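You operate a simulated robot arm through the tools that you are given. There is no shell and no other tool.

The job below is to be done with a simulated robot arm. You get a single attempt, and the scene is never put back.

TASK
Run about 250 cm of tube on line 1 at speed 8, stopping it yourself.
Fine: length dial OFF, speed set and counter zeroed before START; one start, no JOG; the switches and the air valve stay on.

It is judged by the outcome, as a careful person would: the job done as asked, and still so three seconds after it is handed in. It fails if anything else is knocked over, pushed out of place, dropped, spilled or broken.

THE ROBOT
A 7-joint arm with a three-finger gripper, fixed in place. Base frame: the origin is on the floor under the middle of its stand, x ahead of it, y to its left, z up. Units: mm, degrees, N and s.
It reaches about 1342 mm from its shoulder. Its first joint turns from -166.0 to 166.0 degrees. Payload 2.69 kg.
The tool frame sits at the grasp point between the pads (the TCP): z along the fingers, y along the line on which they close. The tips reach 30 mm beyond it. The gripper opens to 128 mm; its body begins 117 mm behind the TCP.
Orientation is that of the tool frame in the base frame, as a unit quaternion [w, x, y, z]. With the fingers straight down and closing along the base's y, the tool's x points along the base's -x, its y along +y and its z along -z.

THE INTERFACE
- The arm moves only by the tool move_arm. Its argument "rows" is a list of rows, each an object (a shift or turn left out is 0, a gripper value left out holds the last) with "hand": the opening, from 0 (shut) to 1 (fully open); "travel": the shift along the tool's x, y, z in mm, a list of three; "delta_rot": the turn, a rotation vector about the tool's x, y, z in degrees, a list of three. In form: [{"hand": hand, "travel": [tx, ty, tz], "delta_rot": [rx, ry, rz]}, ...]. A call has 1 to 20 rows; each row shifts and turns the commanded pose from where the row before left it, along the tool's axes as they then stand. Each row takes 0.2 s and may step no farther than 50 mm and 8.6 degrees from the row before; otherwise, or with a gripper value out of range, the whole call is refused. A pose out of reach is approached as far as the arm can. The call stops where the force on the tool passes 50 N (or 10 N more than at its start, if that is more) or the arm is blocked; 0.2 s more then pass. The fingers move at their own pace (about 127 mm/s each) and stop on an object; they squeeze with about 23 N. The grip force told is the motor's: it shows also when the fingers shut on nothing. Time passes only in rows, and 0.2 s behind the last, so rows that do not move let the fingers close. It gives the time, the measured TCP pose, the force on the tool (base axes), the opening and the grip force at its end, in the units of the frame above (readings bear some noise), with the torque about the TCP (base axes, N m) and any sound that the robot's microphone picked up.
- Cameras (640 x 400 px; columns grow to the right, rows downward): "scene" is fixed at [212.6, -648.2, 1419.6]; the picture's right is [0.92, -0.39, 0.00], its down [-0.14, -0.33, -0.93] and it looks along [0.36, 0.86, -0.35] (base axes); focal length 316 px, centre (320, 200). "wrist" rides on the gripper at [58, 54, -131] in the tool frame; the picture's right is [-0.68, 0.74, 0.00], its down [-0.62, -0.57, -0.55] and it looks along [-0.40, -0.37, 0.84] (tool axes); focal length 234 px, centre (320, 200). There is no depth. A picture from a camera that has moved, and an enlarged one, comes with that camera's place and axes in the base frame and with its lens. The place of the scene camera against the robot may be out by one fixed shift of up to 12 mm in any direction.
- get_image(camera): a new picture of that camera. The clock stands still meanwhile.
- slide_trunk(by): moves the trunk up (or, below 0, down) by that many mm; the arm rides with it, the base frame stays. It gives what a move gives, with no picture.
- inspect(camera, box): a new picture of the part [left, top, right, bottom] of that camera's present view, enlarged. The clock stands still meanwhile.
- sign_off(): hands the job in; it is judged then, once.

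Nothing tells you positions but the pictures and the camera data. Unless the task says otherwise, let go and move clear before handing in.

The tools are called after ">>>" by a JSON object that holds its "fn" and its "kwargs". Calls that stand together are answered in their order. move_arm: Moves the arm, as the interface text tells. Its arguments: {"type":"object","properties":{"rows":{"type":"array","items":{"type":"object","properties":{"hand":{"type":"number"},"travel":{"type":"array","items":{"type":"number"}},"delta_rot":{"type":"array","items":{"type":"number"}}}}}},"required":["rows"]} The other tools are called the same way: slide_trunk (by) moves the trunk up or down; get_image (camera) takes a picture; inspect (camera, box) takes an enlarged picture of a part of a camera's view; sign_off () hands the job in.

At the start:

```text
time_s: 0.0
ee_pos: [562.0, 554.2, 1114.1]
orientation: [0.0, 0.0, 1.0, 0.0]
contact_force: [0.1, 0.4, 0.5]
torque: [-0.01, -0.03, 0.02]
opening: 127.9
finger_force: 0.1
trunk travel left (down, up): [-150.0, 200.0]
```

scene: 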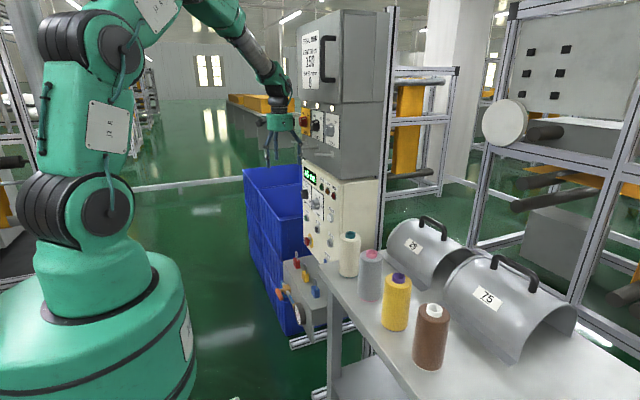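
wrist: 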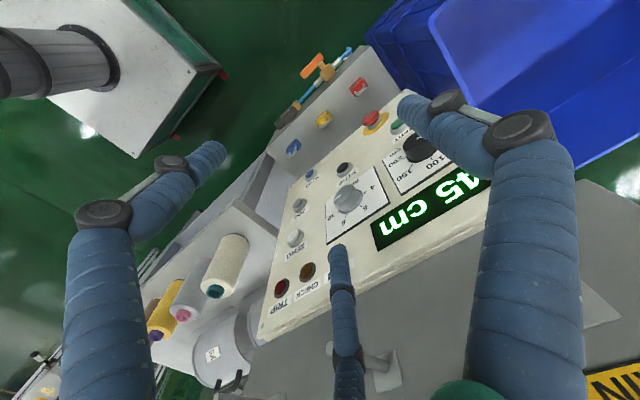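

I see a machine cabinet with a control panel (length dial, speed dial, counter, buttons) below and ahead of the gripper. I will take enlarged looks at both cameras first.

>>> {"fn": "inspect", "kwargs": {"camera": "scene", "box": [260, 80, 400, 200]}}

>>> {"fn": "inspect", "kwargs": {"camera": "scene", "box": [260, 160, 380, 340]}}

>>> {"fn": "inspect", "kwargs": {"camera": "wrist", "box": [240, 40, 500, 320]}}

>>> {"fn": "inspect", "kwargs": {"camera": "scene", "box": [295, 10, 395, 110]}}

```text
3.33 times, centred on (330, 140) of scene
camera zoom: at [212.6, -648.2, 1419.6], right [0.92, -0.39, 0.0], down [-0.14, -0.33, -0.93], along [0.36, 0.86, -0.35], focal length 1055 px, centre (287, 400)
```

zoom: 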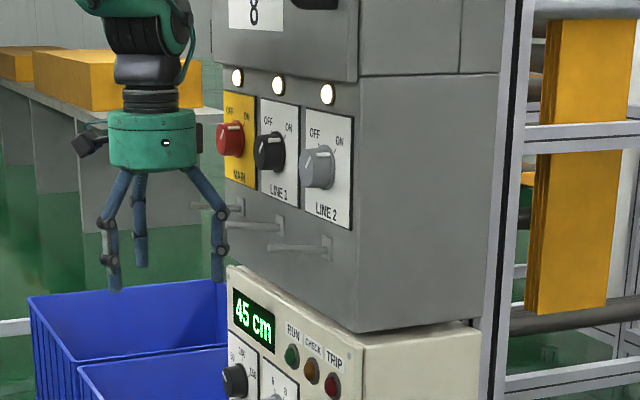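

```text
2.22 times, centred on (320, 250) of scene
camera zoom: at [212.6, -648.2, 1419.6], right [0.92, -0.39, 0.0], down [-0.14, -0.33, -0.93], along [0.36, 0.86, -0.35], focal length 703 px, centre (320, 89)
```

zoom: 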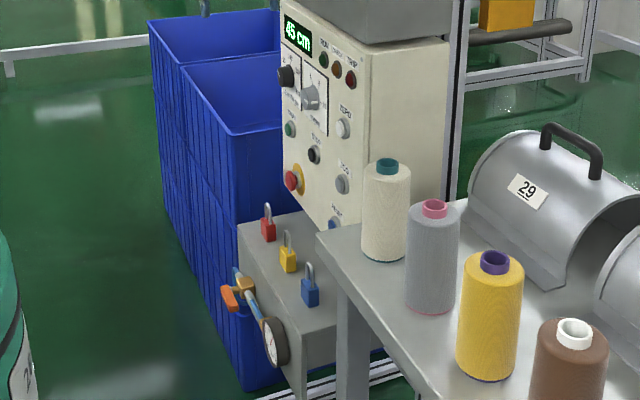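

```text
1.43 times, centred on (370, 180) of wrist
camera zoom: at [502.8, 608.1, 1245.0], right [0.68, 0.74, 0.0], down [0.62, -0.57, 0.55], along [0.4, -0.37, -0.84], focal length 334 px, centre (249, 229)
```

zoom: 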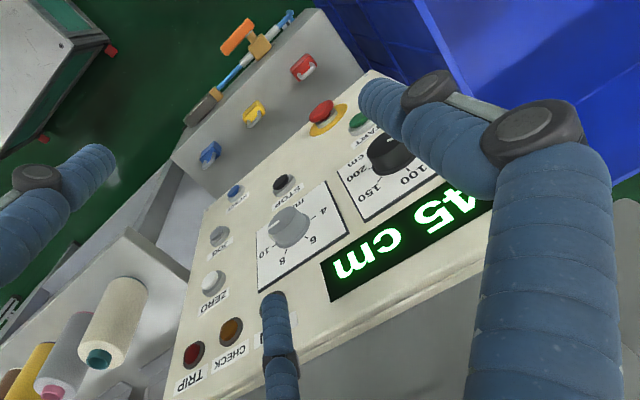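

```text
4.00 times, centred on (345, 60) of scene
camera zoom: at [212.6, -648.2, 1419.6], right [0.92, -0.39, 0.0], down [-0.14, -0.33, -0.93], along [0.36, 0.86, -0.35], focal length 1266 px, centre (220, 760)
```

zoom: 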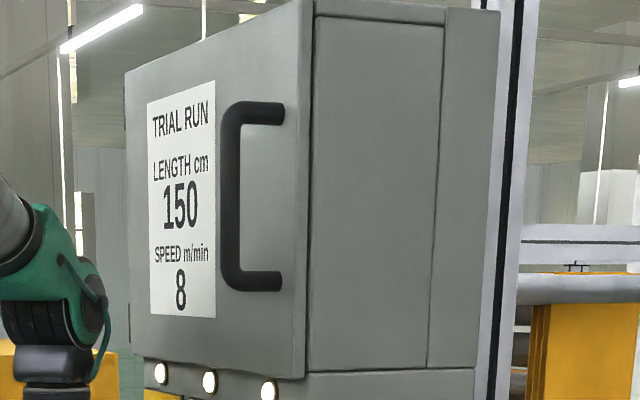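

The control panel is a vertical face at x≈690, facing the robot. From triangulation I get the length dial at about (674,630,940), speed dial (677,506,935), ZERO (685,376,921), START (680,632,820), STOP (683,507,814) and JOG (684,376,814). Next I back off and turn the fingers to point at the panel (+x) to get a closer look.

>>> {"fn": "move_arm", "kwargs": {"rows": [{"hand": 1, "travel": [45, 0, 0]}, {"travel": [45, 0, 0]}, {"travel": [45, 0, 0]}, {"delta_rot": [0, -8.2, 0]}, {"delta_rot": [0, -8.2, 0]}, {"delta_rot": [0, -8.2, 0]}, {"delta_rot": [0, -8.2, 0]}, {"delta_rot": [0, -8.2, 0]}, {"delta_rot": [0, -8.2, 0]}, {"delta_rot": [0, -8.2, 0]}, {"delta_rot": [0, -8.2, 0]}, {"delta_rot": [0, -8.2, 0]}, {"delta_rot": [0, -8.2, 0]}, {"delta_rot": [0, -8, 0]}]}}

```text
time_s: 3.0
ee_pos: [426.6, 553.5, 1114.8]
orientation: [0.708, 0.0, 0.706, 0.001]
contact_force: [0.1, -0.8, 0.2]
torque: [-0.01, 0.04, 0.03]
opening: 127.8
finger_force: 0.1
trunk travel left (down, up): [-150.0, 200.0]
```

The gripper now points at the panel (+x), standing off at x≈427. I take a wrist picture to view the panel.

>>> {"fn": "get_image", "kwargs": {"camera": "wrist"}}

>>> {"fn": "get_image", "kwargs": {"camera": "scene"}}

```text
taken
camera wrist: at [295.0, 608.7, 1056.2], right [0.0, 0.74, 0.68], down [-0.55, -0.57, 0.61], along [0.84, -0.37, 0.41], focal length 234 px, centre (320, 200)
```

wrist: 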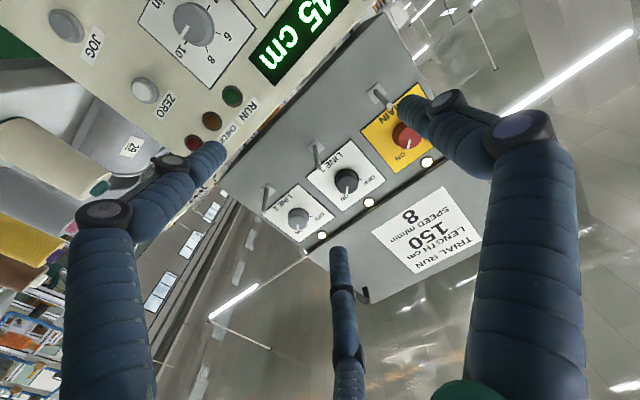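

```text
taken
```

scene: 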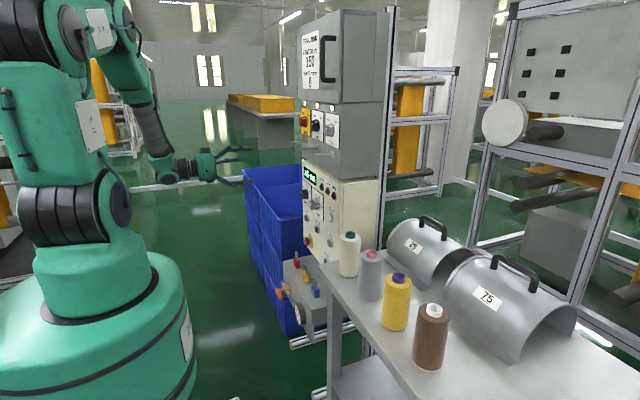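

The gripper is high, and the view shows mainly the upper cabinet with its switches. I lower by about 230 mm to face the control panel.

>>> {"fn": "move_arm", "kwargs": {"rows": [{"travel": [46, 0, 0]}, {"travel": [46, 0, 0]}, {"travel": [46, 0, 0]}, {"travel": [46, 0, 0]}, {"travel": [46, 0, 0]}]}}

>>> {"fn": "get_image", "kwargs": {"camera": "wrist"}}

>>> {"fn": "get_image", "kwargs": {"camera": "scene"}}

```text
time_s: 4.2
ee_pos: [428.6, 554.7, 885.3]
orientation: [0.707, 0.002, 0.707, 0.001]
contact_force: [0.6, 0.3, 0.5]
torque: [0.0, 0.08, -0.01]
opening: 128.0
finger_force: 0.0
trunk travel left (down, up): [-150.0, 200.0]
```

```text
taken
camera wrist: at [297.6, 608.5, 827.1], right [0.0, 0.73, 0.68], down [-0.55, -0.57, 0.61], along [0.84, -0.37, 0.4], focal length 234 px, centre (320, 200)
```

wrist: 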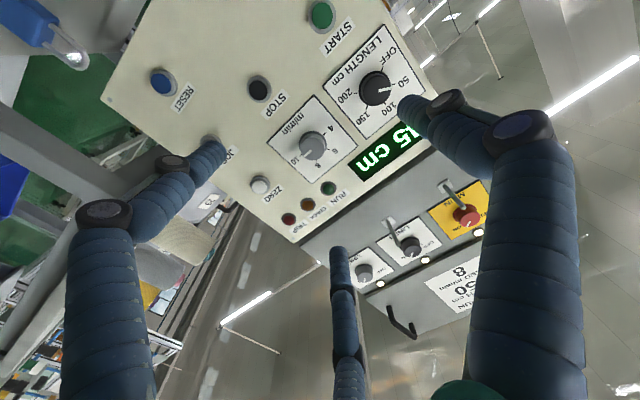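

```text
taken
```

scene: 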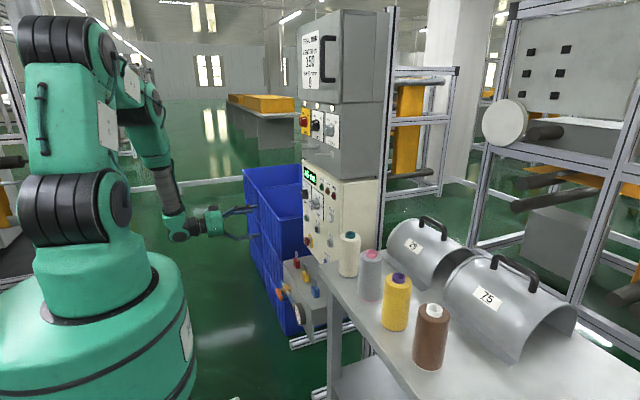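

The panel is in clear view now. I enlarge the dials, buttons and display to read the scales and pointer positions.

>>> {"fn": "inspect", "kwargs": {"camera": "wrist", "box": [320, 20, 440, 140]}}

>>> {"fn": "inspect", "kwargs": {"camera": "wrist", "box": [240, 80, 360, 200]}}

>>> {"fn": "inspect", "kwargs": {"camera": "wrist", "box": [220, 130, 400, 250]}}

>>> {"fn": "inspect", "kwargs": {"camera": "wrist", "box": [140, 0, 360, 140]}}

>>> {"fn": "inspect", "kwargs": {"camera": "scene", "box": [295, 160, 355, 220]}}

>>> {"fn": "inspect", "kwargs": {"camera": "scene", "box": [295, 210, 355, 270]}}

```text
3.33 times, centred on (380, 80) of wrist
camera zoom: at [297.6, 608.5, 827.1], right [0.0, 0.73, 0.68], down [-0.55, -0.57, 0.61], along [0.84, -0.37, 0.4], focal length 781 px, centre (120, 600)
```

zoom: 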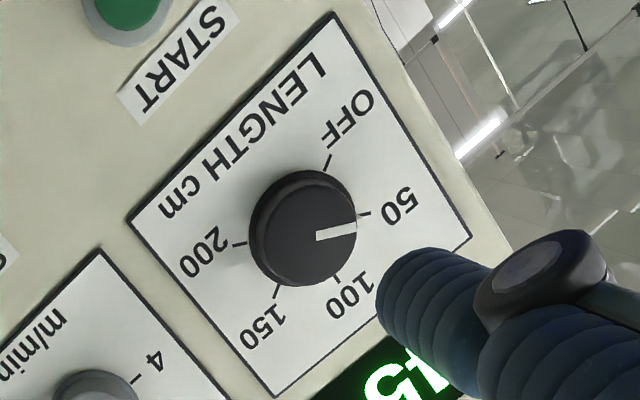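

```text
3.33 times, centred on (300, 140) of wrist
camera zoom: at [297.6, 608.5, 827.1], right [0.0, 0.73, 0.68], down [-0.55, -0.57, 0.61], along [0.84, -0.37, 0.4], focal length 781 px, centre (387, 400)
```

zoom: 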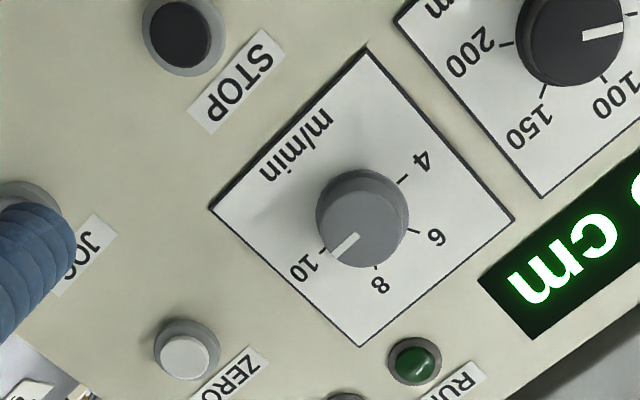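

```text
3.33 times, centred on (310, 190) of wrist
camera zoom: at [297.6, 608.5, 827.1], right [0.0, 0.73, 0.68], down [-0.55, -0.57, 0.61], along [0.84, -0.37, 0.4], focal length 781 px, centre (353, 233)
```

zoom: 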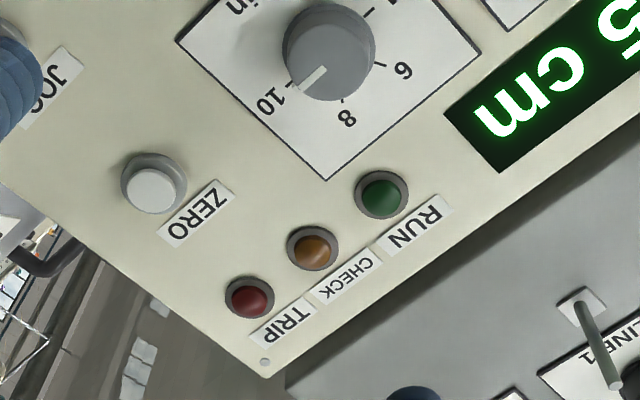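

```text
2.86 times, centred on (250, 70) of wrist
camera zoom: at [297.6, 608.5, 827.1], right [0.0, 0.73, 0.68], down [-0.55, -0.57, 0.61], along [0.84, -0.37, 0.4], focal length 669 px, centre (520, 571)
```

zoom: 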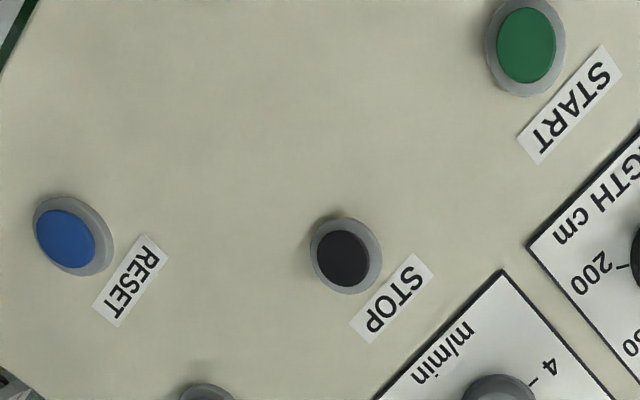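

```text
6.67 times, centred on (325, 190) of scene
camera zoom: at [212.6, -648.2, 1419.6], right [0.92, -0.39, 0.0], down [-0.14, -0.33, -0.93], along [0.36, 0.86, -0.35], focal length 2110 px, centre (287, 267)
```

zoom: 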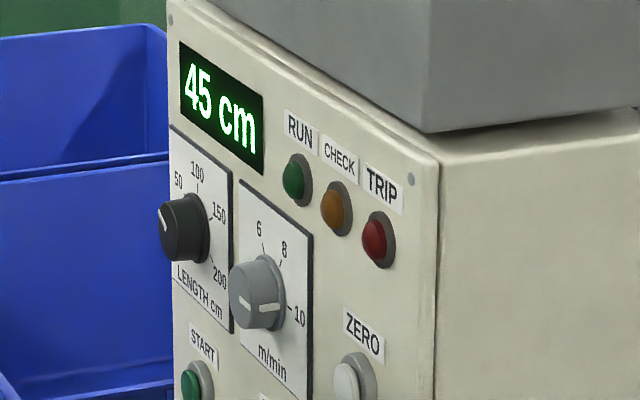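

```text
6.67 times, centred on (325, 240) of scene
camera zoom: at [212.6, -648.2, 1419.6], right [0.92, -0.39, 0.0], down [-0.14, -0.33, -0.93], along [0.36, 0.86, -0.35], focal length 2110 px, centre (287, -67)
```

zoom: 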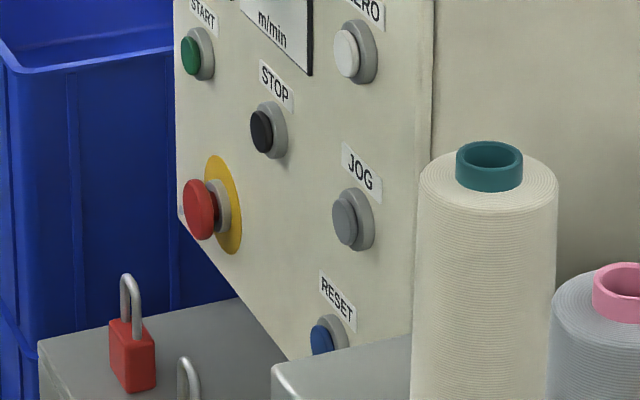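

The dials read clearly: LENGTH is at 50 and must turn 60° counter-clockwise to OFF. SPEED is at 10 and must turn 60° counter-clockwise to 8. Combining the two wrist views puts the length knob at about (683,632,925), so I move in front of it and check the alignment.

>>> {"fn": "move_arm", "kwargs": {"rows": [{"hand": 0.75, "travel": [-20, 26, 35]}, {"travel": [-20, 26, 35]}, {"travel": [0, 26, 35]}, {"travel": [0, 0, 25]}]}}

>>> {"fn": "get_image", "kwargs": {"camera": "wrist"}}

>>> {"fn": "inspect", "kwargs": {"camera": "scene", "box": [190, 150, 350, 250]}}

```text
time_s: 5.2
ee_pos: [556.7, 630.9, 924.1]
orientation: [0.707, 0.0, 0.707, 0.0]
contact_force: [-0.9, -0.6, 0.1]
torque: [-0.02, -0.03, -0.01]
opening: 95.9
finger_force: 0.0
trunk travel left (down, up): [-150.0, 200.0]
```

```text
taken
camera wrist: at [424.6, 685.7, 865.2], right [0.0, 0.74, 0.68], down [-0.55, -0.56, 0.62], along [0.84, -0.37, 0.4], focal length 234 px, centre (320, 200)
```

wrist: 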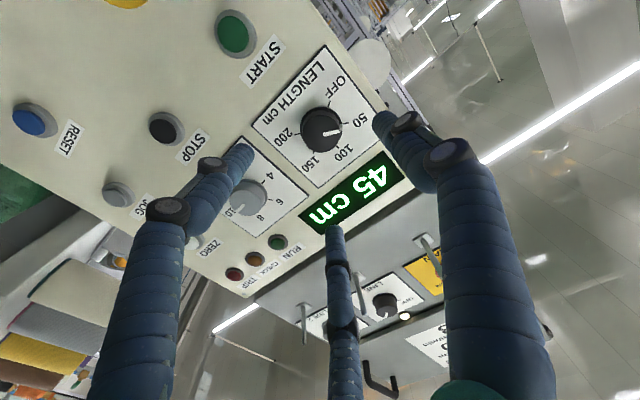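

```text
4.00 times, centred on (270, 200) of scene
camera zoom: at [212.6, -648.2, 1419.6], right [0.92, -0.39, 0.0], down [-0.14, -0.33, -0.93], along [0.36, 0.86, -0.35], focal length 1266 px, centre (520, 200)
```

zoom: 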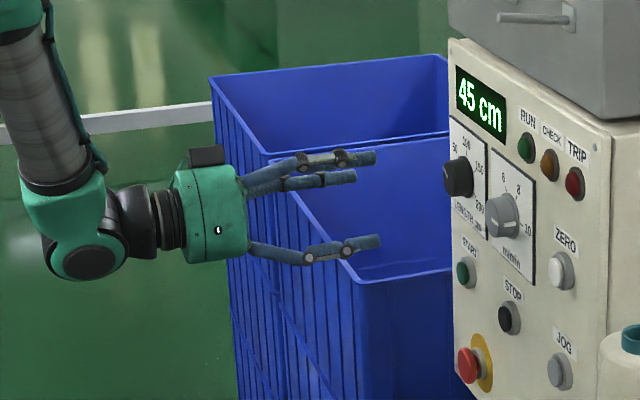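

The three fingers are spread evenly about the tool axis, and the gripper is about in front of the LENGTH knob. I enlarge the view to centre more exactly.

>>> {"fn": "inspect", "kwargs": {"camera": "wrist", "box": [260, 80, 380, 180]}}

>>> {"fn": "inspect", "kwargs": {"camera": "wrist", "box": [140, 0, 300, 100]}}

```text
4.00 times, centred on (320, 130) of wrist
camera zoom: at [424.6, 685.7, 865.2], right [0.0, 0.74, 0.68], down [-0.55, -0.56, 0.62], along [0.84, -0.37, 0.4], focal length 937 px, centre (320, 480)
```

zoom: 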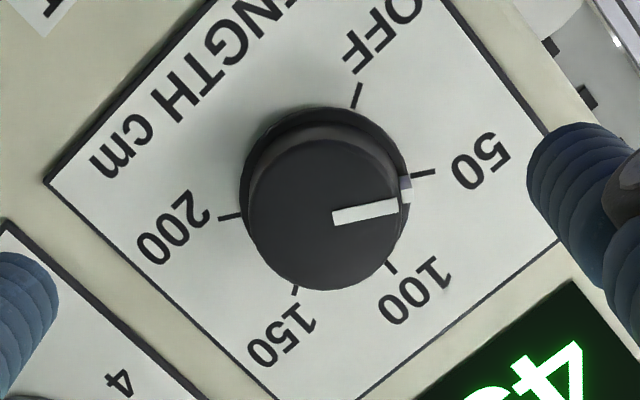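

```text
4.00 times, centred on (220, 50) of wrist
camera zoom: at [424.6, 685.7, 865.2], right [0.0, 0.74, 0.68], down [-0.55, -0.56, 0.62], along [0.84, -0.37, 0.4], focal length 937 px, centre (720, 800)
```

zoom: 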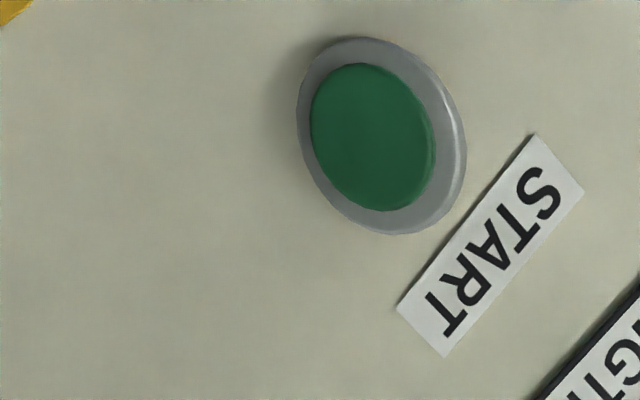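

The LENGTH knob's front face is at about (674, 633.6, 923), with the panel surface at x≈699. I advance with open fingers so the tips straddle the knob, stopping short of the panel.

>>> {"fn": "move_arm", "kwargs": {"rows": [{"travel": [0.5, 1.3, 35]}, {"travel": [0.4, 1.4, 35]}, {"travel": [0, 0, 20]}, {"travel": [0, 0, 10]}]}}

>>> {"fn": "get_image", "kwargs": {"camera": "wrist"}}

>>> {"fn": "inspect", "kwargs": {"camera": "scene", "box": [240, 160, 360, 240]}}

```text
time_s: 6.2
ee_pos: [657.8, 633.8, 924.7]
orientation: [0.707, 0.0, 0.707, -0.001]
contact_force: [-0.4, -0.3, -0.4]
torque: [0.02, -0.01, -0.02]
opening: 95.7
finger_force: 0.0
trunk travel left (down, up): [-150.0, 200.0]
```

```text
taken
camera wrist: at [525.4, 688.3, 865.0], right [0.0, 0.74, 0.68], down [-0.55, -0.56, 0.62], along [0.84, -0.37, 0.4], focal length 234 px, centre (320, 200)
```

wrist: 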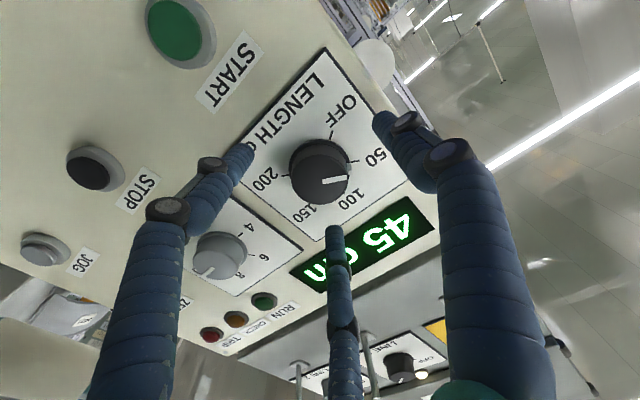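

```text
5.00 times, centred on (300, 200) of scene
camera zoom: at [212.6, -648.2, 1419.6], right [0.92, -0.39, 0.0], down [-0.14, -0.33, -0.93], along [0.36, 0.86, -0.35], focal length 1583 px, centre (420, 200)
```

zoom: 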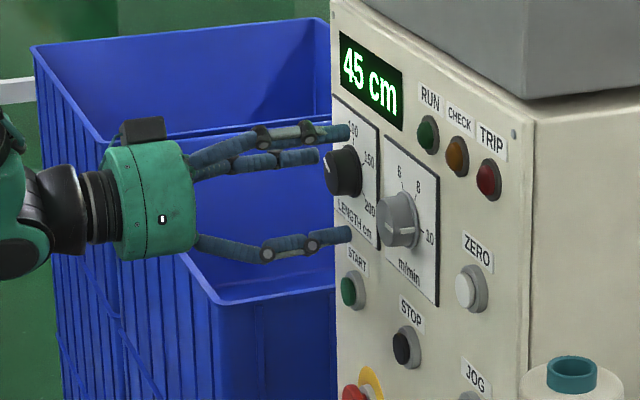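

The fingertips now surround the knob. I enlarge to check the centring before closing.

>>> {"fn": "inspect", "kwargs": {"camera": "wrist", "box": [250, 110, 390, 250]}}

```text
2.86 times, centred on (320, 180) of wrist
camera zoom: at [525.4, 688.3, 865.0], right [0.0, 0.74, 0.68], down [-0.55, -0.56, 0.62], along [0.84, -0.37, 0.4], focal length 669 px, centre (320, 257)
```

zoom: 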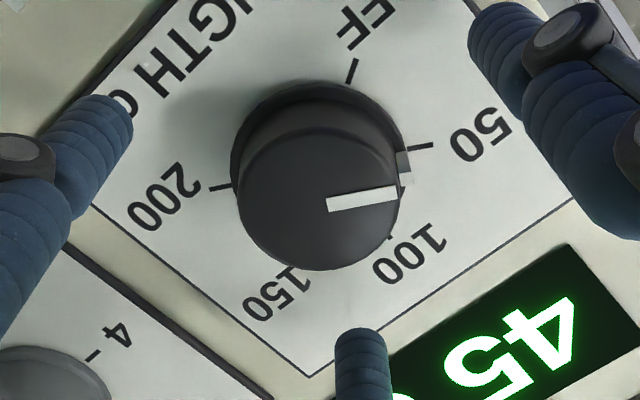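

The knob is centred to within about 1 mm of the tool axis. I close the fingers on it.

>>> {"fn": "move_arm", "kwargs": {"rows": [{"hand": 0.3}, {"hand": 0}, {}, {}]}}

>>> {"fn": "get_image", "kwargs": {"camera": "wrist"}}

```text
time_s: 7.2
ee_pos: [657.8, 631.1, 924.8]
orientation: [0.708, 0.002, 0.707, -0.001]
contact_force: [2.5, -15.9, 9.6]
torque: [-0.06, -0.34, -0.54]
opening: 42.1
finger_force: 23.1
trunk travel left (down, up): [-150.0, 200.0]
```

```text
taken
camera wrist: at [525.5, 687.4, 866.4], right [0.0, 0.74, 0.68], down [-0.55, -0.57, 0.61], along [0.84, -0.37, 0.4], focal length 234 px, centre (320, 200)
```

wrist: 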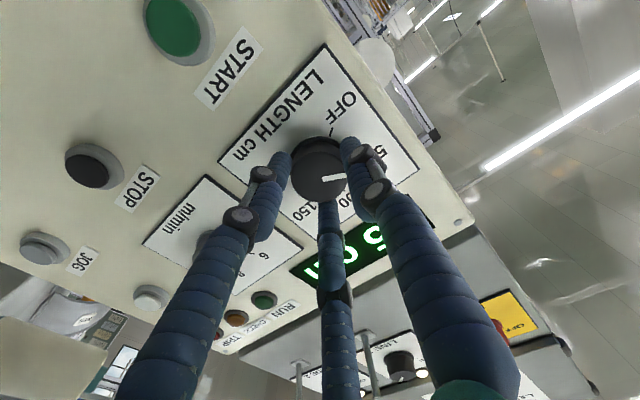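

The grip holds (opening 42 mm, 23 N), with a small sideways force showing an offset of about 2 mm. I ease the commanded pose to relieve it.

>>> {"fn": "move_arm", "kwargs": {"rows": [{"travel": [-0.8, -1.2, 0]}, {"travel": [-0.7, -1.0, 0]}, {}]}}

```text
time_s: 8.0
ee_pos: [656.5, 631.3, 926.3]
orientation: [0.707, -0.001, 0.707, 0.001]
contact_force: [1.1, -0.1, 0.6]
torque: [-0.01, 0.14, 0.26]
opening: 41.9
finger_force: 45.0
trunk travel left (down, up): [-150.0, 200.0]
```

The side forces are relieved. Now I turn the knob counter-clockwise (tool z, negative), 30° first, and check.

>>> {"fn": "move_arm", "kwargs": {"rows": [{"delta_rot": [0, 0, -7.5]}, {"delta_rot": [0, 0, -7.5]}, {"delta_rot": [0, 0, -7.5]}, {"delta_rot": [0, 0, -7.5]}, {}]}}

>>> {"fn": "get_image", "kwargs": {"camera": "wrist"}}

>>> {"fn": "inspect", "kwargs": {"camera": "scene", "box": [280, 160, 350, 220]}}

```text
time_s: 9.2
ee_pos: [657.7, 631.5, 925.4]
orientation: [0.683, -0.183, 0.683, -0.183]
contact_force: [10.1, -0.7, 0.6]
torque: [-0.01, -0.02, -0.05]
opening: 41.6
finger_force: 45.2
trunk travel left (down, up): [-150.0, 200.0]
```

```text
taken
camera wrist: at [525.1, 650.2, 847.5], right [0.0, 0.98, 0.22], down [-0.55, -0.18, 0.82], along [0.84, -0.12, 0.54], focal length 234 px, centre (320, 200)
```

wrist: 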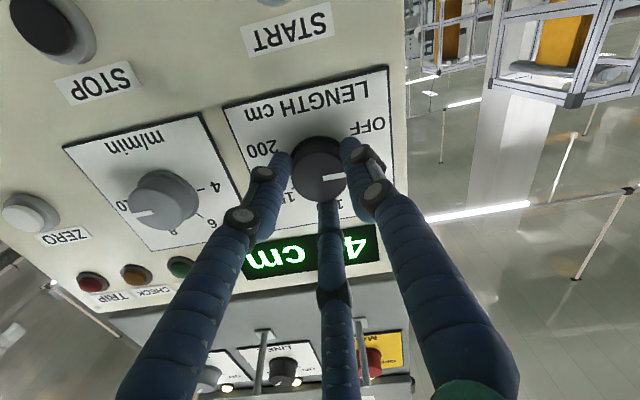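

```text
6.67 times, centred on (315, 190) of scene
camera zoom: at [212.6, -648.2, 1419.6], right [0.92, -0.39, 0.0], down [-0.14, -0.33, -0.93], along [0.36, 0.86, -0.35], focal length 2110 px, centre (353, 267)
```

zoom: 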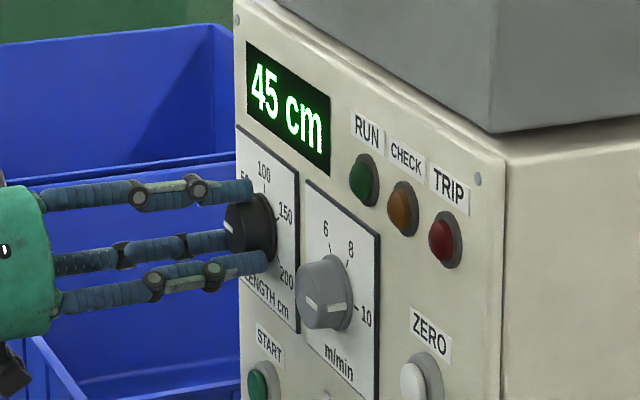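

The knob turns with the gripper. I continue the remaining 30°.

>>> {"fn": "move_arm", "kwargs": {"rows": [{"delta_rot": [0, 0, -7.5]}, {"delta_rot": [0, 0, -7.5]}, {"delta_rot": [0, 0, -7.5]}, {"delta_rot": [0, 0, -7.5]}, {}]}}

>>> {"fn": "inspect", "kwargs": {"camera": "wrist", "box": [230, 80, 430, 240]}}

>>> {"fn": "inspect", "kwargs": {"camera": "scene", "box": [280, 160, 350, 220]}}

```text
time_s: 10.4
ee_pos: [656.3, 631.1, 925.6]
orientation: [0.612, -0.354, 0.612, -0.354]
contact_force: [-2.8, 3.5, 3.0]
torque: [-0.03, 0.08, 0.13]
opening: 41.7
finger_force: 45.2
trunk travel left (down, up): [-150.0, 200.0]
```

```text
2.50 times, centred on (330, 160) of wrist
camera zoom: at [525.1, 608.9, 849.2], right [0.0, 0.95, -0.3], down [-0.55, 0.25, 0.8], along [0.84, 0.17, 0.52], focal length 585 px, centre (295, 300)
```

zoom: 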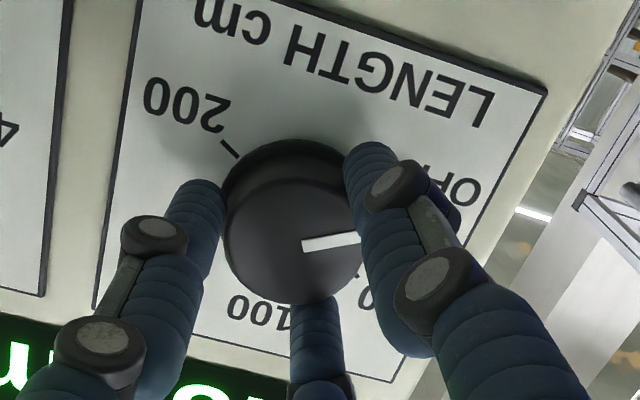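

```text
6.67 times, centred on (315, 190) of scene
camera zoom: at [212.6, -648.2, 1419.6], right [0.92, -0.39, 0.0], down [-0.14, -0.33, -0.93], along [0.36, 0.86, -0.35], focal length 2110 px, centre (353, 267)
```

zoom: 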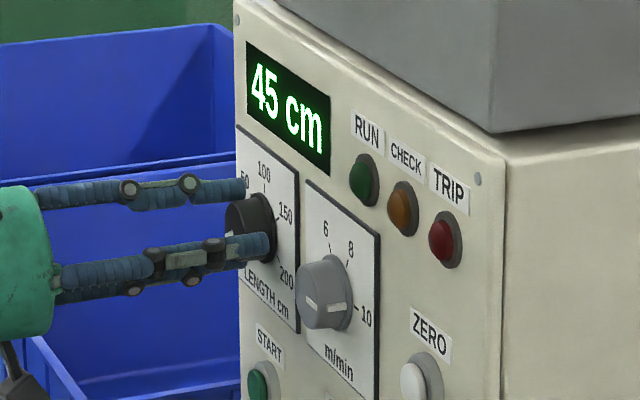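

The knob has turned about 60°. I open the fingers and check whether the pointer sits on OFF.

>>> {"fn": "move_arm", "kwargs": {"rows": [{"hand": 0.75}, {}]}}

>>> {"fn": "inspect", "kwargs": {"camera": "wrist", "box": [230, 80, 430, 240]}}

```text
time_s: 11.0
ee_pos: [657.8, 630.5, 925.4]
orientation: [0.612, -0.354, 0.613, -0.353]
contact_force: [0.0, 0.1, 0.7]
torque: [0.0, -0.01, -0.01]
opening: 96.0
finger_force: 0.0
trunk travel left (down, up): [-150.0, 200.0]
```

```text
2.50 times, centred on (330, 160) of wrist
camera zoom: at [525.4, 608.5, 848.9], right [0.0, 0.95, -0.3], down [-0.55, 0.25, 0.8], along [0.84, 0.16, 0.52], focal length 585 px, centre (295, 300)
```

zoom: 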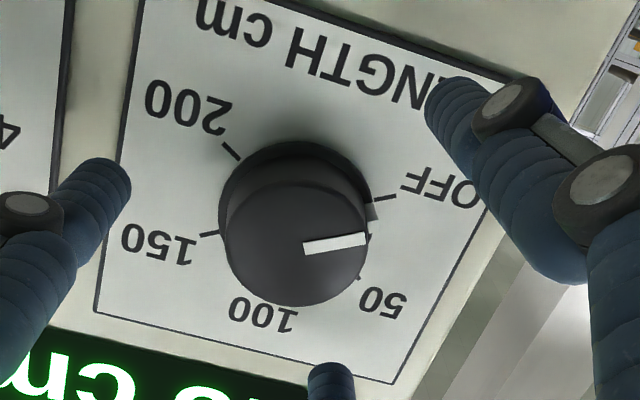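

The pointer is at about 116°, a few degrees short of the OFF tick (120°). I re-grip and turn another 4–5°.

>>> {"fn": "move_arm", "kwargs": {"rows": [{"hand": 0.2}, {"hand": 0}, {}, {"delta_rot": [0, 0, -4.5]}, {}, {}]}}

>>> {"fn": "move_arm", "kwargs": {"rows": [{"hand": 0.75}, {}]}}

>>> {"fn": "inspect", "kwargs": {"camera": "wrist", "box": [230, 80, 430, 240]}}

```text
time_s: 12.4
ee_pos: [656.5, 631.6, 925.1]
orientation: [0.598, -0.377, 0.598, -0.378]
contact_force: [2.0, 7.3, 0.8]
torque: [0.0, 0.08, 0.35]
opening: 41.8
finger_force: 44.8
trunk travel left (down, up): [-150.0, 200.0]
```

```text
time_s: 13.0
ee_pos: [657.2, 631.7, 924.8]
orientation: [0.598, -0.378, 0.597, -0.378]
contact_force: [0.3, -0.1, 0.2]
torque: [0.0, -0.02, 0.0]
opening: 96.2
finger_force: 0.0
trunk travel left (down, up): [-150.0, 200.0]
```

```text
2.50 times, centred on (330, 160) of wrist
camera zoom: at [525.2, 602.5, 851.1], right [0.0, 0.93, -0.37], down [-0.55, 0.31, 0.78], along [0.84, 0.2, 0.51], focal length 585 px, centre (295, 300)
```

zoom: 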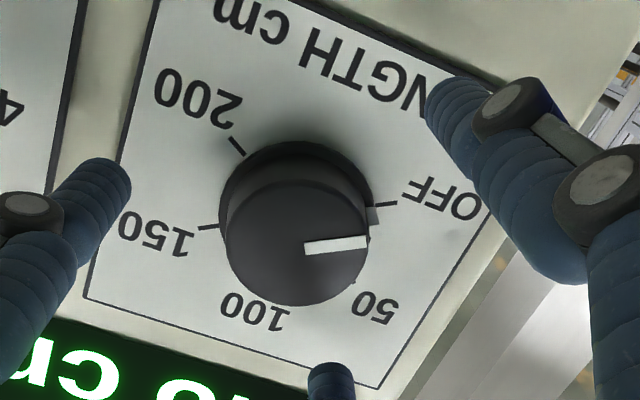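

The LENGTH pointer is now on OFF (about 120°). I back off, rotate the tool back, and move across in front of the SPEED knob.

>>> {"fn": "move_arm", "kwargs": {"rows": [{"travel": [0, 0, -45]}, {"travel": [0, 0, -45]}, {"delta_rot": [0, 0, 8.06]}, {"delta_rot": [0, 0, 8.06]}, {"delta_rot": [0, 0, 8.06]}, {"delta_rot": [0, 0, 8.06]}, {"delta_rot": [0, 0, 8.06]}, {"delta_rot": [0, 0, 8.06]}, {"delta_rot": [0, 0, 8.06]}, {"delta_rot": [0, 0, 8.08]}, {"travel": [0, -44, 0]}, {"travel": [0, -44, 0]}, {"travel": [0, -43, 0]}, {}]}}

>>> {"fn": "get_image", "kwargs": {"camera": "wrist"}}

>>> {"fn": "inspect", "kwargs": {"camera": "wrist", "box": [250, 80, 390, 180]}}

>>> {"fn": "inspect", "kwargs": {"camera": "scene", "box": [240, 160, 360, 240]}}

```text
time_s: 16.0
ee_pos: [566.5, 498.8, 925.2]
orientation: [0.707, 0.0, 0.707, 0.0]
contact_force: [0.1, -0.8, 0.4]
torque: [0.02, 0.03, 0.07]
opening: 96.0
finger_force: 0.1
trunk travel left (down, up): [-150.0, 200.0]
```

```text
taken
camera wrist: at [435.3, 554.3, 866.5], right [0.0, 0.74, 0.68], down [-0.55, -0.57, 0.62], along [0.84, -0.37, 0.4], focal length 234 px, centre (320, 200)
```

wrist: 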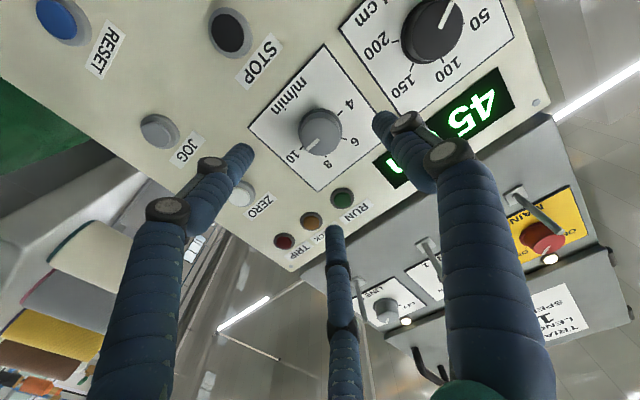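

```text
4.00 times, centred on (320, 130) of wrist
camera zoom: at [435.3, 554.3, 866.5], right [0.0, 0.74, 0.68], down [-0.55, -0.57, 0.62], along [0.84, -0.37, 0.4], focal length 937 px, centre (320, 480)
```

zoom: 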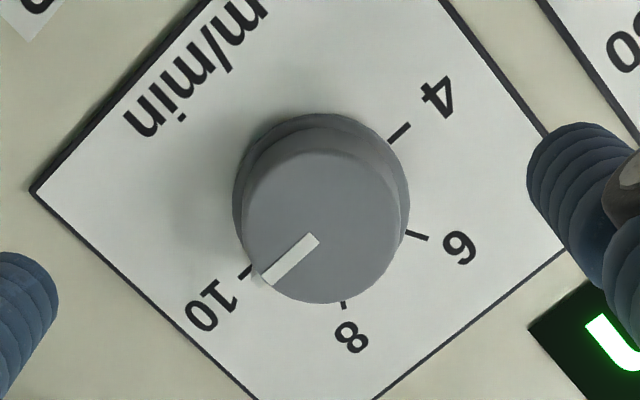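

```text
5.00 times, centred on (300, 200) of scene
camera zoom: at [212.6, -648.2, 1419.6], right [0.92, -0.39, 0.0], down [-0.14, -0.33, -0.93], along [0.36, 0.86, -0.35], focal length 1583 px, centre (420, 200)
```

zoom: 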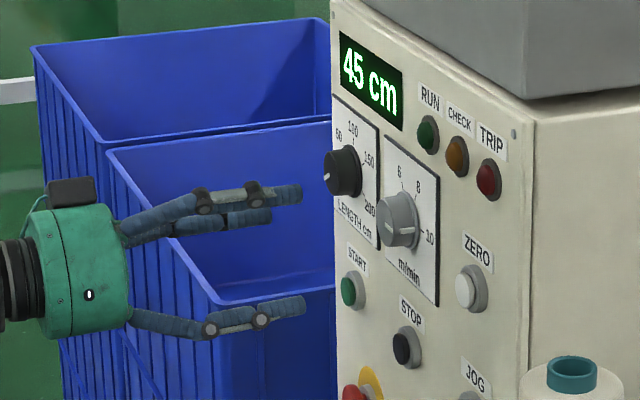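

The SPEED pointer is on 10, and 8 lies 60° counter-clockwise of it. The gripper is within about 1 mm of the knob axis, so I advance and grip.

>>> {"fn": "move_arm", "kwargs": {"rows": [{"travel": [-0.8, 0.9, 35]}, {"travel": [0, 0, 35]}, {"travel": [0, 0, 21]}, {"hand": 0.35}, {"hand": 0}, {}, {}]}}

```text
time_s: 17.6
ee_pos: [657.0, 501.3, 925.7]
orientation: [0.707, 0.001, 0.707, -0.001]
contact_force: [-1.2, -5.4, -2.8]
torque: [-0.11, 0.09, -0.18]
opening: 41.4
finger_force: 44.8
trunk travel left (down, up): [-150.0, 200.0]
```

Firm grip on the SPEED knob with little side force. I turn it 60° counter-clockwise.

>>> {"fn": "move_arm", "kwargs": {"rows": [{"delta_rot": [0, 0, -7.5]}, {"delta_rot": [0, 0, -7.5]}, {"delta_rot": [0, 0, -7.5]}, {"delta_rot": [0, 0, -7.5]}, {"delta_rot": [0, 0, -7.5]}, {"delta_rot": [0, 0, -7.5]}, {"delta_rot": [0, 0, -7.5]}, {"delta_rot": [0, 0, -7.5]}, {}, {}]}}

>>> {"fn": "move_arm", "kwargs": {"rows": [{"hand": 0.75}, {}]}}

>>> {"fn": "inspect", "kwargs": {"camera": "wrist", "box": [230, 80, 430, 240]}}

>>> {"fn": "inspect", "kwargs": {"camera": "scene", "box": [280, 160, 350, 220]}}

```text
time_s: 19.8
ee_pos: [657.5, 500.6, 925.4]
orientation: [0.611, -0.355, 0.612, -0.354]
contact_force: [-38.5, -24.5, -18.4]
torque: [0.01, 0.57, -0.82]
opening: 41.7
finger_force: 44.6
trunk travel left (down, up): [-150.0, 200.0]
```

```text
time_s: 20.4
ee_pos: [658.3, 503.0, 926.8]
orientation: [0.613, -0.353, 0.612, -0.353]
contact_force: [0.4, -0.2, -0.1]
torque: [0.01, 0.0, 0.01]
opening: 96.1
finger_force: 0.0
trunk travel left (down, up): [-150.0, 200.0]
```

```text
2.50 times, centred on (330, 160) of wrist
camera zoom: at [527.4, 479.9, 851.5], right [0.0, 0.95, -0.3], down [-0.55, 0.25, 0.8], along [0.84, 0.16, 0.52], focal length 585 px, centre (295, 300)
```

zoom: 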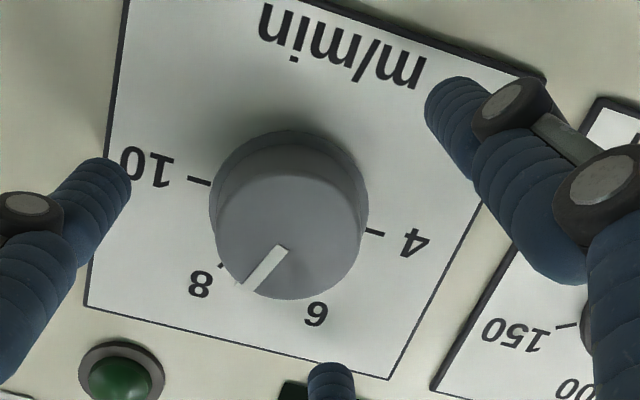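

```text
6.67 times, centred on (315, 190) of scene
camera zoom: at [212.6, -648.2, 1419.6], right [0.92, -0.39, 0.0], down [-0.14, -0.33, -0.93], along [0.36, 0.86, -0.35], focal length 2110 px, centre (353, 267)
```

zoom: 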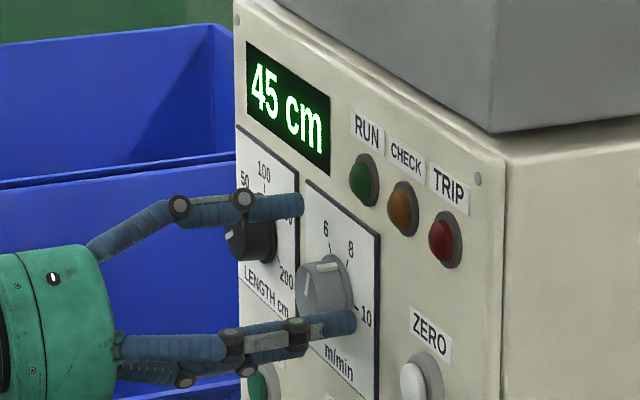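

The pointer went a little past 8 (about −22° against −30° for the 8 tick, roughly 7.7 m/min). I recentre by about 2.5 mm, re-grip, turn back 8°, release and check.

>>> {"fn": "move_arm", "kwargs": {"rows": [{"travel": [2.5, 0, 0]}, {"hand": 0.2}, {"hand": 0}, {}, {}]}}

>>> {"fn": "inspect", "kwargs": {"camera": "wrist", "box": [230, 80, 430, 240]}}

```text
time_s: 21.6
ee_pos: [658.0, 499.4, 924.9]
orientation: [0.613, -0.354, 0.612, -0.353]
contact_force: [1.0, -2.6, 3.2]
torque: [0.0, -0.12, -0.05]
opening: 41.9
finger_force: 44.9
trunk travel left (down, up): [-150.0, 200.0]
```

```text
2.50 times, centred on (330, 160) of wrist
camera zoom: at [526.1, 477.1, 849.1], right [0.0, 0.95, -0.3], down [-0.55, 0.25, 0.8], along [0.84, 0.16, 0.52], focal length 585 px, centre (295, 300)
```

zoom: 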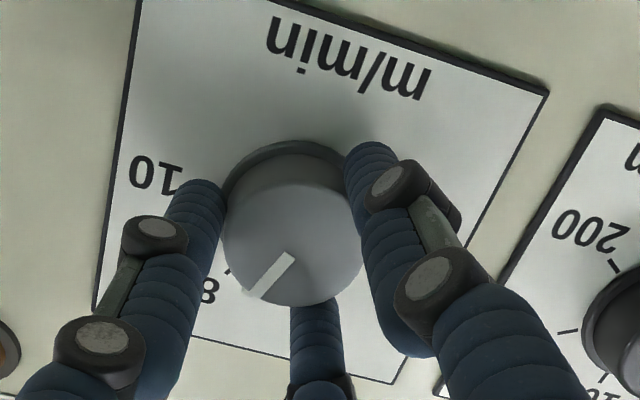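

Now well centred. I turn clockwise by about 6°, then release and check.

>>> {"fn": "move_arm", "kwargs": {"rows": [{"delta_rot": [0, 0, 6]}, {}, {"hand": 0.75}, {}]}}

>>> {"fn": "inspect", "kwargs": {"camera": "wrist", "box": [230, 80, 430, 240]}}

>>> {"fn": "inspect", "kwargs": {"camera": "wrist", "box": [270, 130, 370, 210]}}

```text
time_s: 22.6
ee_pos: [658.6, 500.7, 923.4]
orientation: [0.63, -0.321, 0.63, -0.321]
contact_force: [-0.7, -0.2, 0.6]
torque: [0.0, 0.0, -0.04]
opening: 95.9
finger_force: 0.1
trunk travel left (down, up): [-150.0, 200.0]
```

```text
2.50 times, centred on (330, 160) of wrist
camera zoom: at [525.9, 485.0, 846.6], right [0.0, 0.98, -0.2], down [-0.55, 0.17, 0.82], along [0.84, 0.11, 0.54], focal length 585 px, centre (295, 300)
```

zoom: 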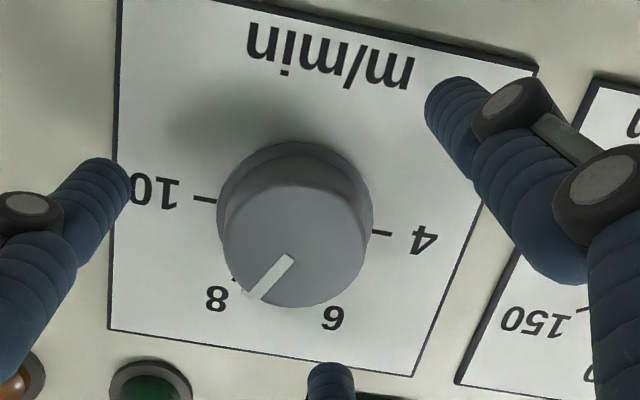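

```text
5.00 times, centred on (320, 170) of wrist
camera zoom: at [525.9, 485.0, 846.6], right [0.0, 0.98, -0.2], down [-0.55, 0.17, 0.82], along [0.84, 0.11, 0.54], focal length 1171 px, centre (320, 350)
```

zoom: 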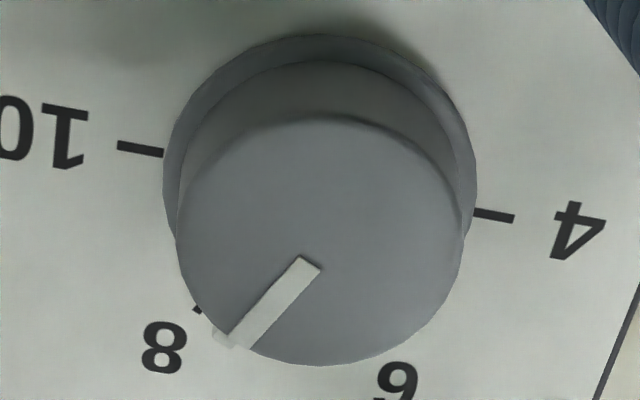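

Pointer is near 8 (about −27°). I take a closer view to measure it more exactly.

>>> {"fn": "inspect", "kwargs": {"camera": "wrist", "box": [290, 160, 340, 210]}}

>>> {"fn": "inspect", "kwargs": {"camera": "scene", "box": [305, 175, 345, 205]}}

```text
8.00 times, centred on (315, 185) of wrist
camera zoom: at [525.9, 485.0, 846.6], right [0.0, 0.98, -0.2], down [-0.55, 0.17, 0.82], along [0.84, 0.11, 0.54], focal length 1873 px, centre (360, 320)
```

zoom: 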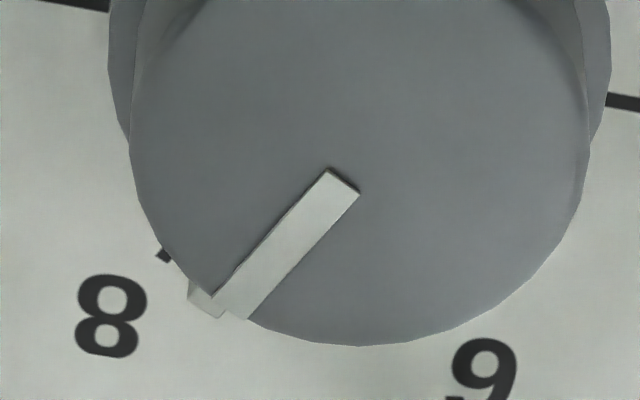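

```text
13.33 times, centred on (325, 190) of scene
camera zoom: at [212.6, -648.2, 1419.6], right [0.92, -0.39, 0.0], down [-0.14, -0.33, -0.93], along [0.36, 0.86, -0.35], focal length 4221 px, centre (253, 333)
```

zoom: 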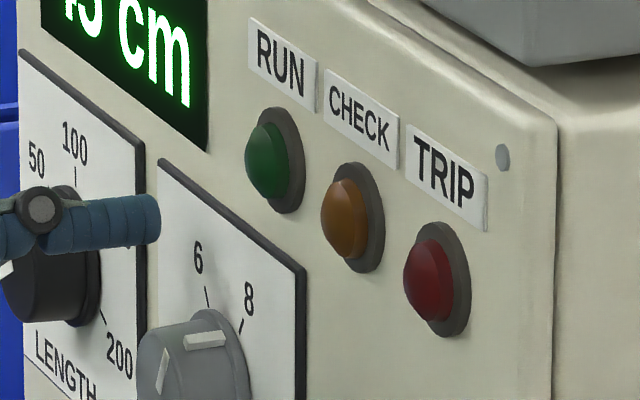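

The pointer is at about −27° (≈7.9). I make one fine correction of 3° clockwise.

>>> {"fn": "move_arm", "kwargs": {"rows": [{"hand": 0.2}, {"hand": 0}, {}, {"delta_rot": [0, 0, 3]}, {}, {"hand": 0.75}, {}]}}

>>> {"fn": "inspect", "kwargs": {"camera": "wrist", "box": [290, 160, 340, 210]}}

>>> {"fn": "inspect", "kwargs": {"camera": "wrist", "box": [270, 130, 370, 210]}}

```text
time_s: 24.2
ee_pos: [658.3, 500.0, 924.8]
orientation: [0.639, -0.304, 0.638, -0.305]
contact_force: [-0.5, 0.3, -0.6]
torque: [-0.04, -0.03, 0.04]
opening: 96.2
finger_force: 0.1
trunk travel left (down, up): [-150.0, 200.0]
```

```text
8.00 times, centred on (315, 185) of wrist
camera zoom: at [525.7, 489.0, 845.6], right [0.0, 0.99, -0.15], down [-0.55, 0.12, 0.83], along [0.84, 0.08, 0.54], focal length 1873 px, centre (360, 320)
```

zoom: 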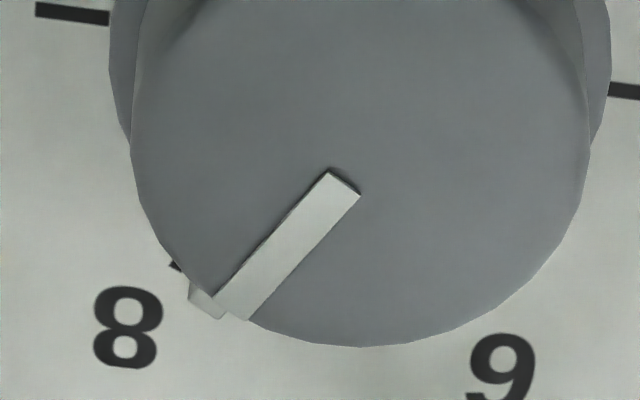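

```text
5.00 times, centred on (320, 170) of wrist
camera zoom: at [525.7, 489.0, 845.6], right [0.0, 0.99, -0.15], down [-0.55, 0.12, 0.83], along [0.84, 0.08, 0.54], focal length 1171 px, centre (320, 350)
```

zoom: 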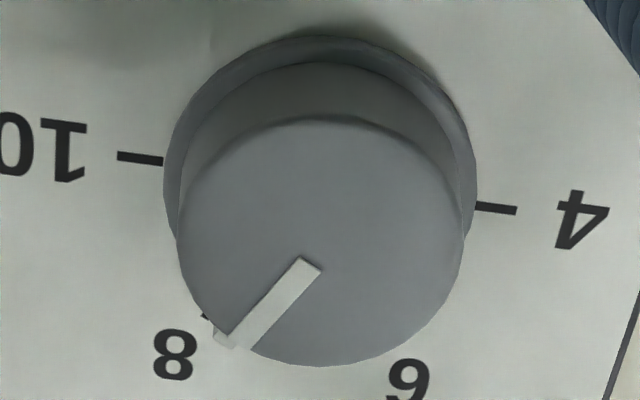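

The pointer turned exactly with the tool and now lines up with 8 (−30°). I back off, rotate the tool back, move across in front of ZERO and close the fingers to make a pusher.

>>> {"fn": "move_arm", "kwargs": {"rows": [{"travel": [0, 0, -45]}, {"travel": [0, 0, -45]}, {"travel": [0, 0, -20], "delta_rot": [0, 0, 8.5]}, {"delta_rot": [0, 0, 8.5]}, {"delta_rot": [0, 0, 8.5]}, {"delta_rot": [0, 0, 8.5]}, {"delta_rot": [0, 0, 8.5]}, {"delta_rot": [0, 0, 8.5]}, {"travel": [2.5, -44, 0]}, {"travel": [2.5, -44, 0]}, {"travel": [2.5, -44, 0]}, {"hand": 0}, {}, {}]}}

>>> {"fn": "get_image", "kwargs": {"camera": "wrist"}}

>>> {"fn": "get_image", "kwargs": {"camera": "scene"}}

```text
time_s: 27.2
ee_pos: [549.6, 367.9, 917.3]
orientation: [0.707, 0.0, 0.707, 0.0]
contact_force: [0.3, -0.1, 0.1]
torque: [0.01, 0.01, -0.01]
opening: 2.2
finger_force: 23.3
trunk travel left (down, up): [-150.0, 200.0]
```

```text
taken
camera wrist: at [417.5, 422.0, 858.8], right [0.0, 0.74, 0.68], down [-0.55, -0.57, 0.62], along [0.84, -0.37, 0.4], focal length 234 px, centre (320, 200)
```

wrist: 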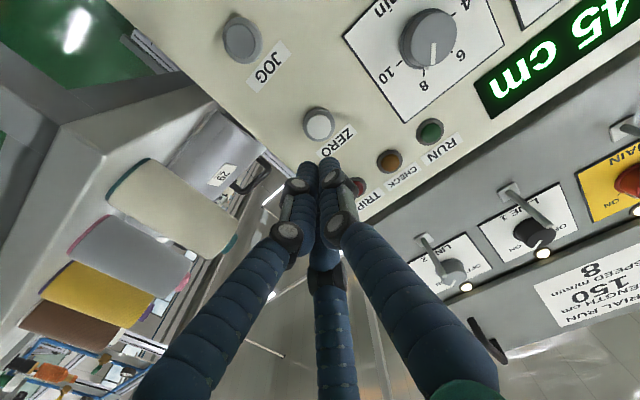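

```text
taken
```

scene: 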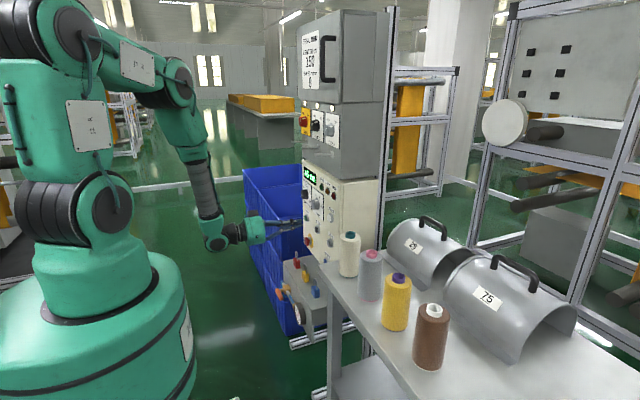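

The fingers are closed in front of ZERO. I enlarge to check where the tip axis points relative to the button.

>>> {"fn": "inspect", "kwargs": {"camera": "wrist", "box": [270, 90, 370, 170]}}

>>> {"fn": "inspect", "kwargs": {"camera": "wrist", "box": [270, 140, 370, 220]}}

>>> {"fn": "inspect", "kwargs": {"camera": "scene", "box": [240, 160, 360, 260]}}

```text
5.00 times, centred on (320, 130) of wrist
camera zoom: at [417.5, 422.0, 858.8], right [0.0, 0.74, 0.68], down [-0.55, -0.57, 0.62], along [0.84, -0.37, 0.4], focal length 1171 px, centre (320, 550)
```

zoom: 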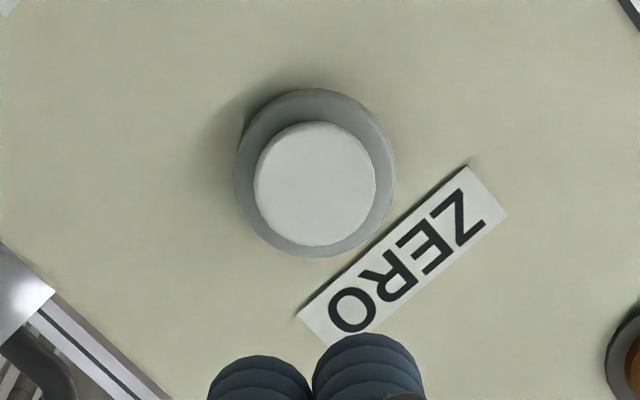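

```text
5.00 times, centred on (320, 180) of wrist
camera zoom: at [417.5, 422.0, 858.8], right [0.0, 0.74, 0.68], down [-0.55, -0.57, 0.62], along [0.84, -0.37, 0.4], focal length 1171 px, centre (320, 300)
```

zoom: 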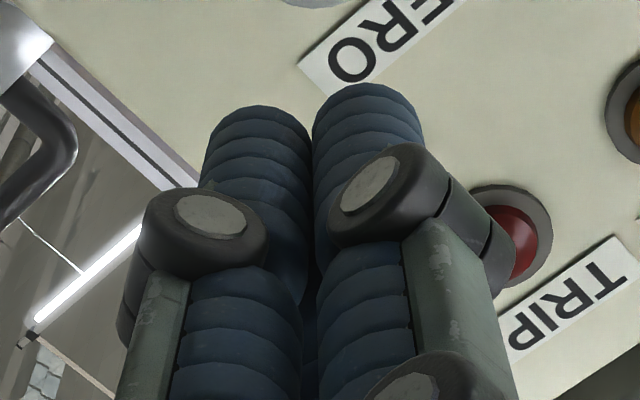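

```text
4.00 times, centred on (300, 210) of scene
camera zoom: at [212.6, -648.2, 1419.6], right [0.92, -0.39, 0.0], down [-0.14, -0.33, -0.93], along [0.36, 0.86, -0.35], focal length 1266 px, centre (400, 160)
```

zoom: 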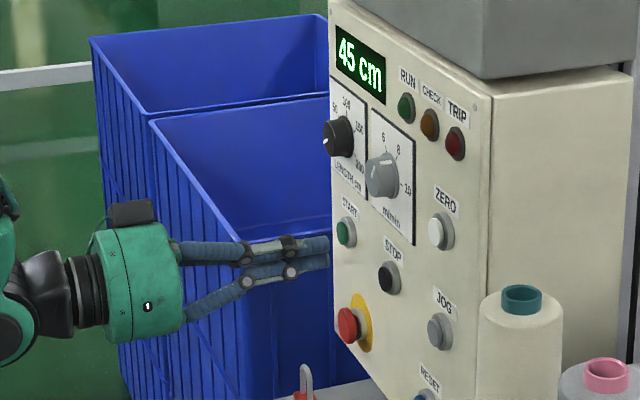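

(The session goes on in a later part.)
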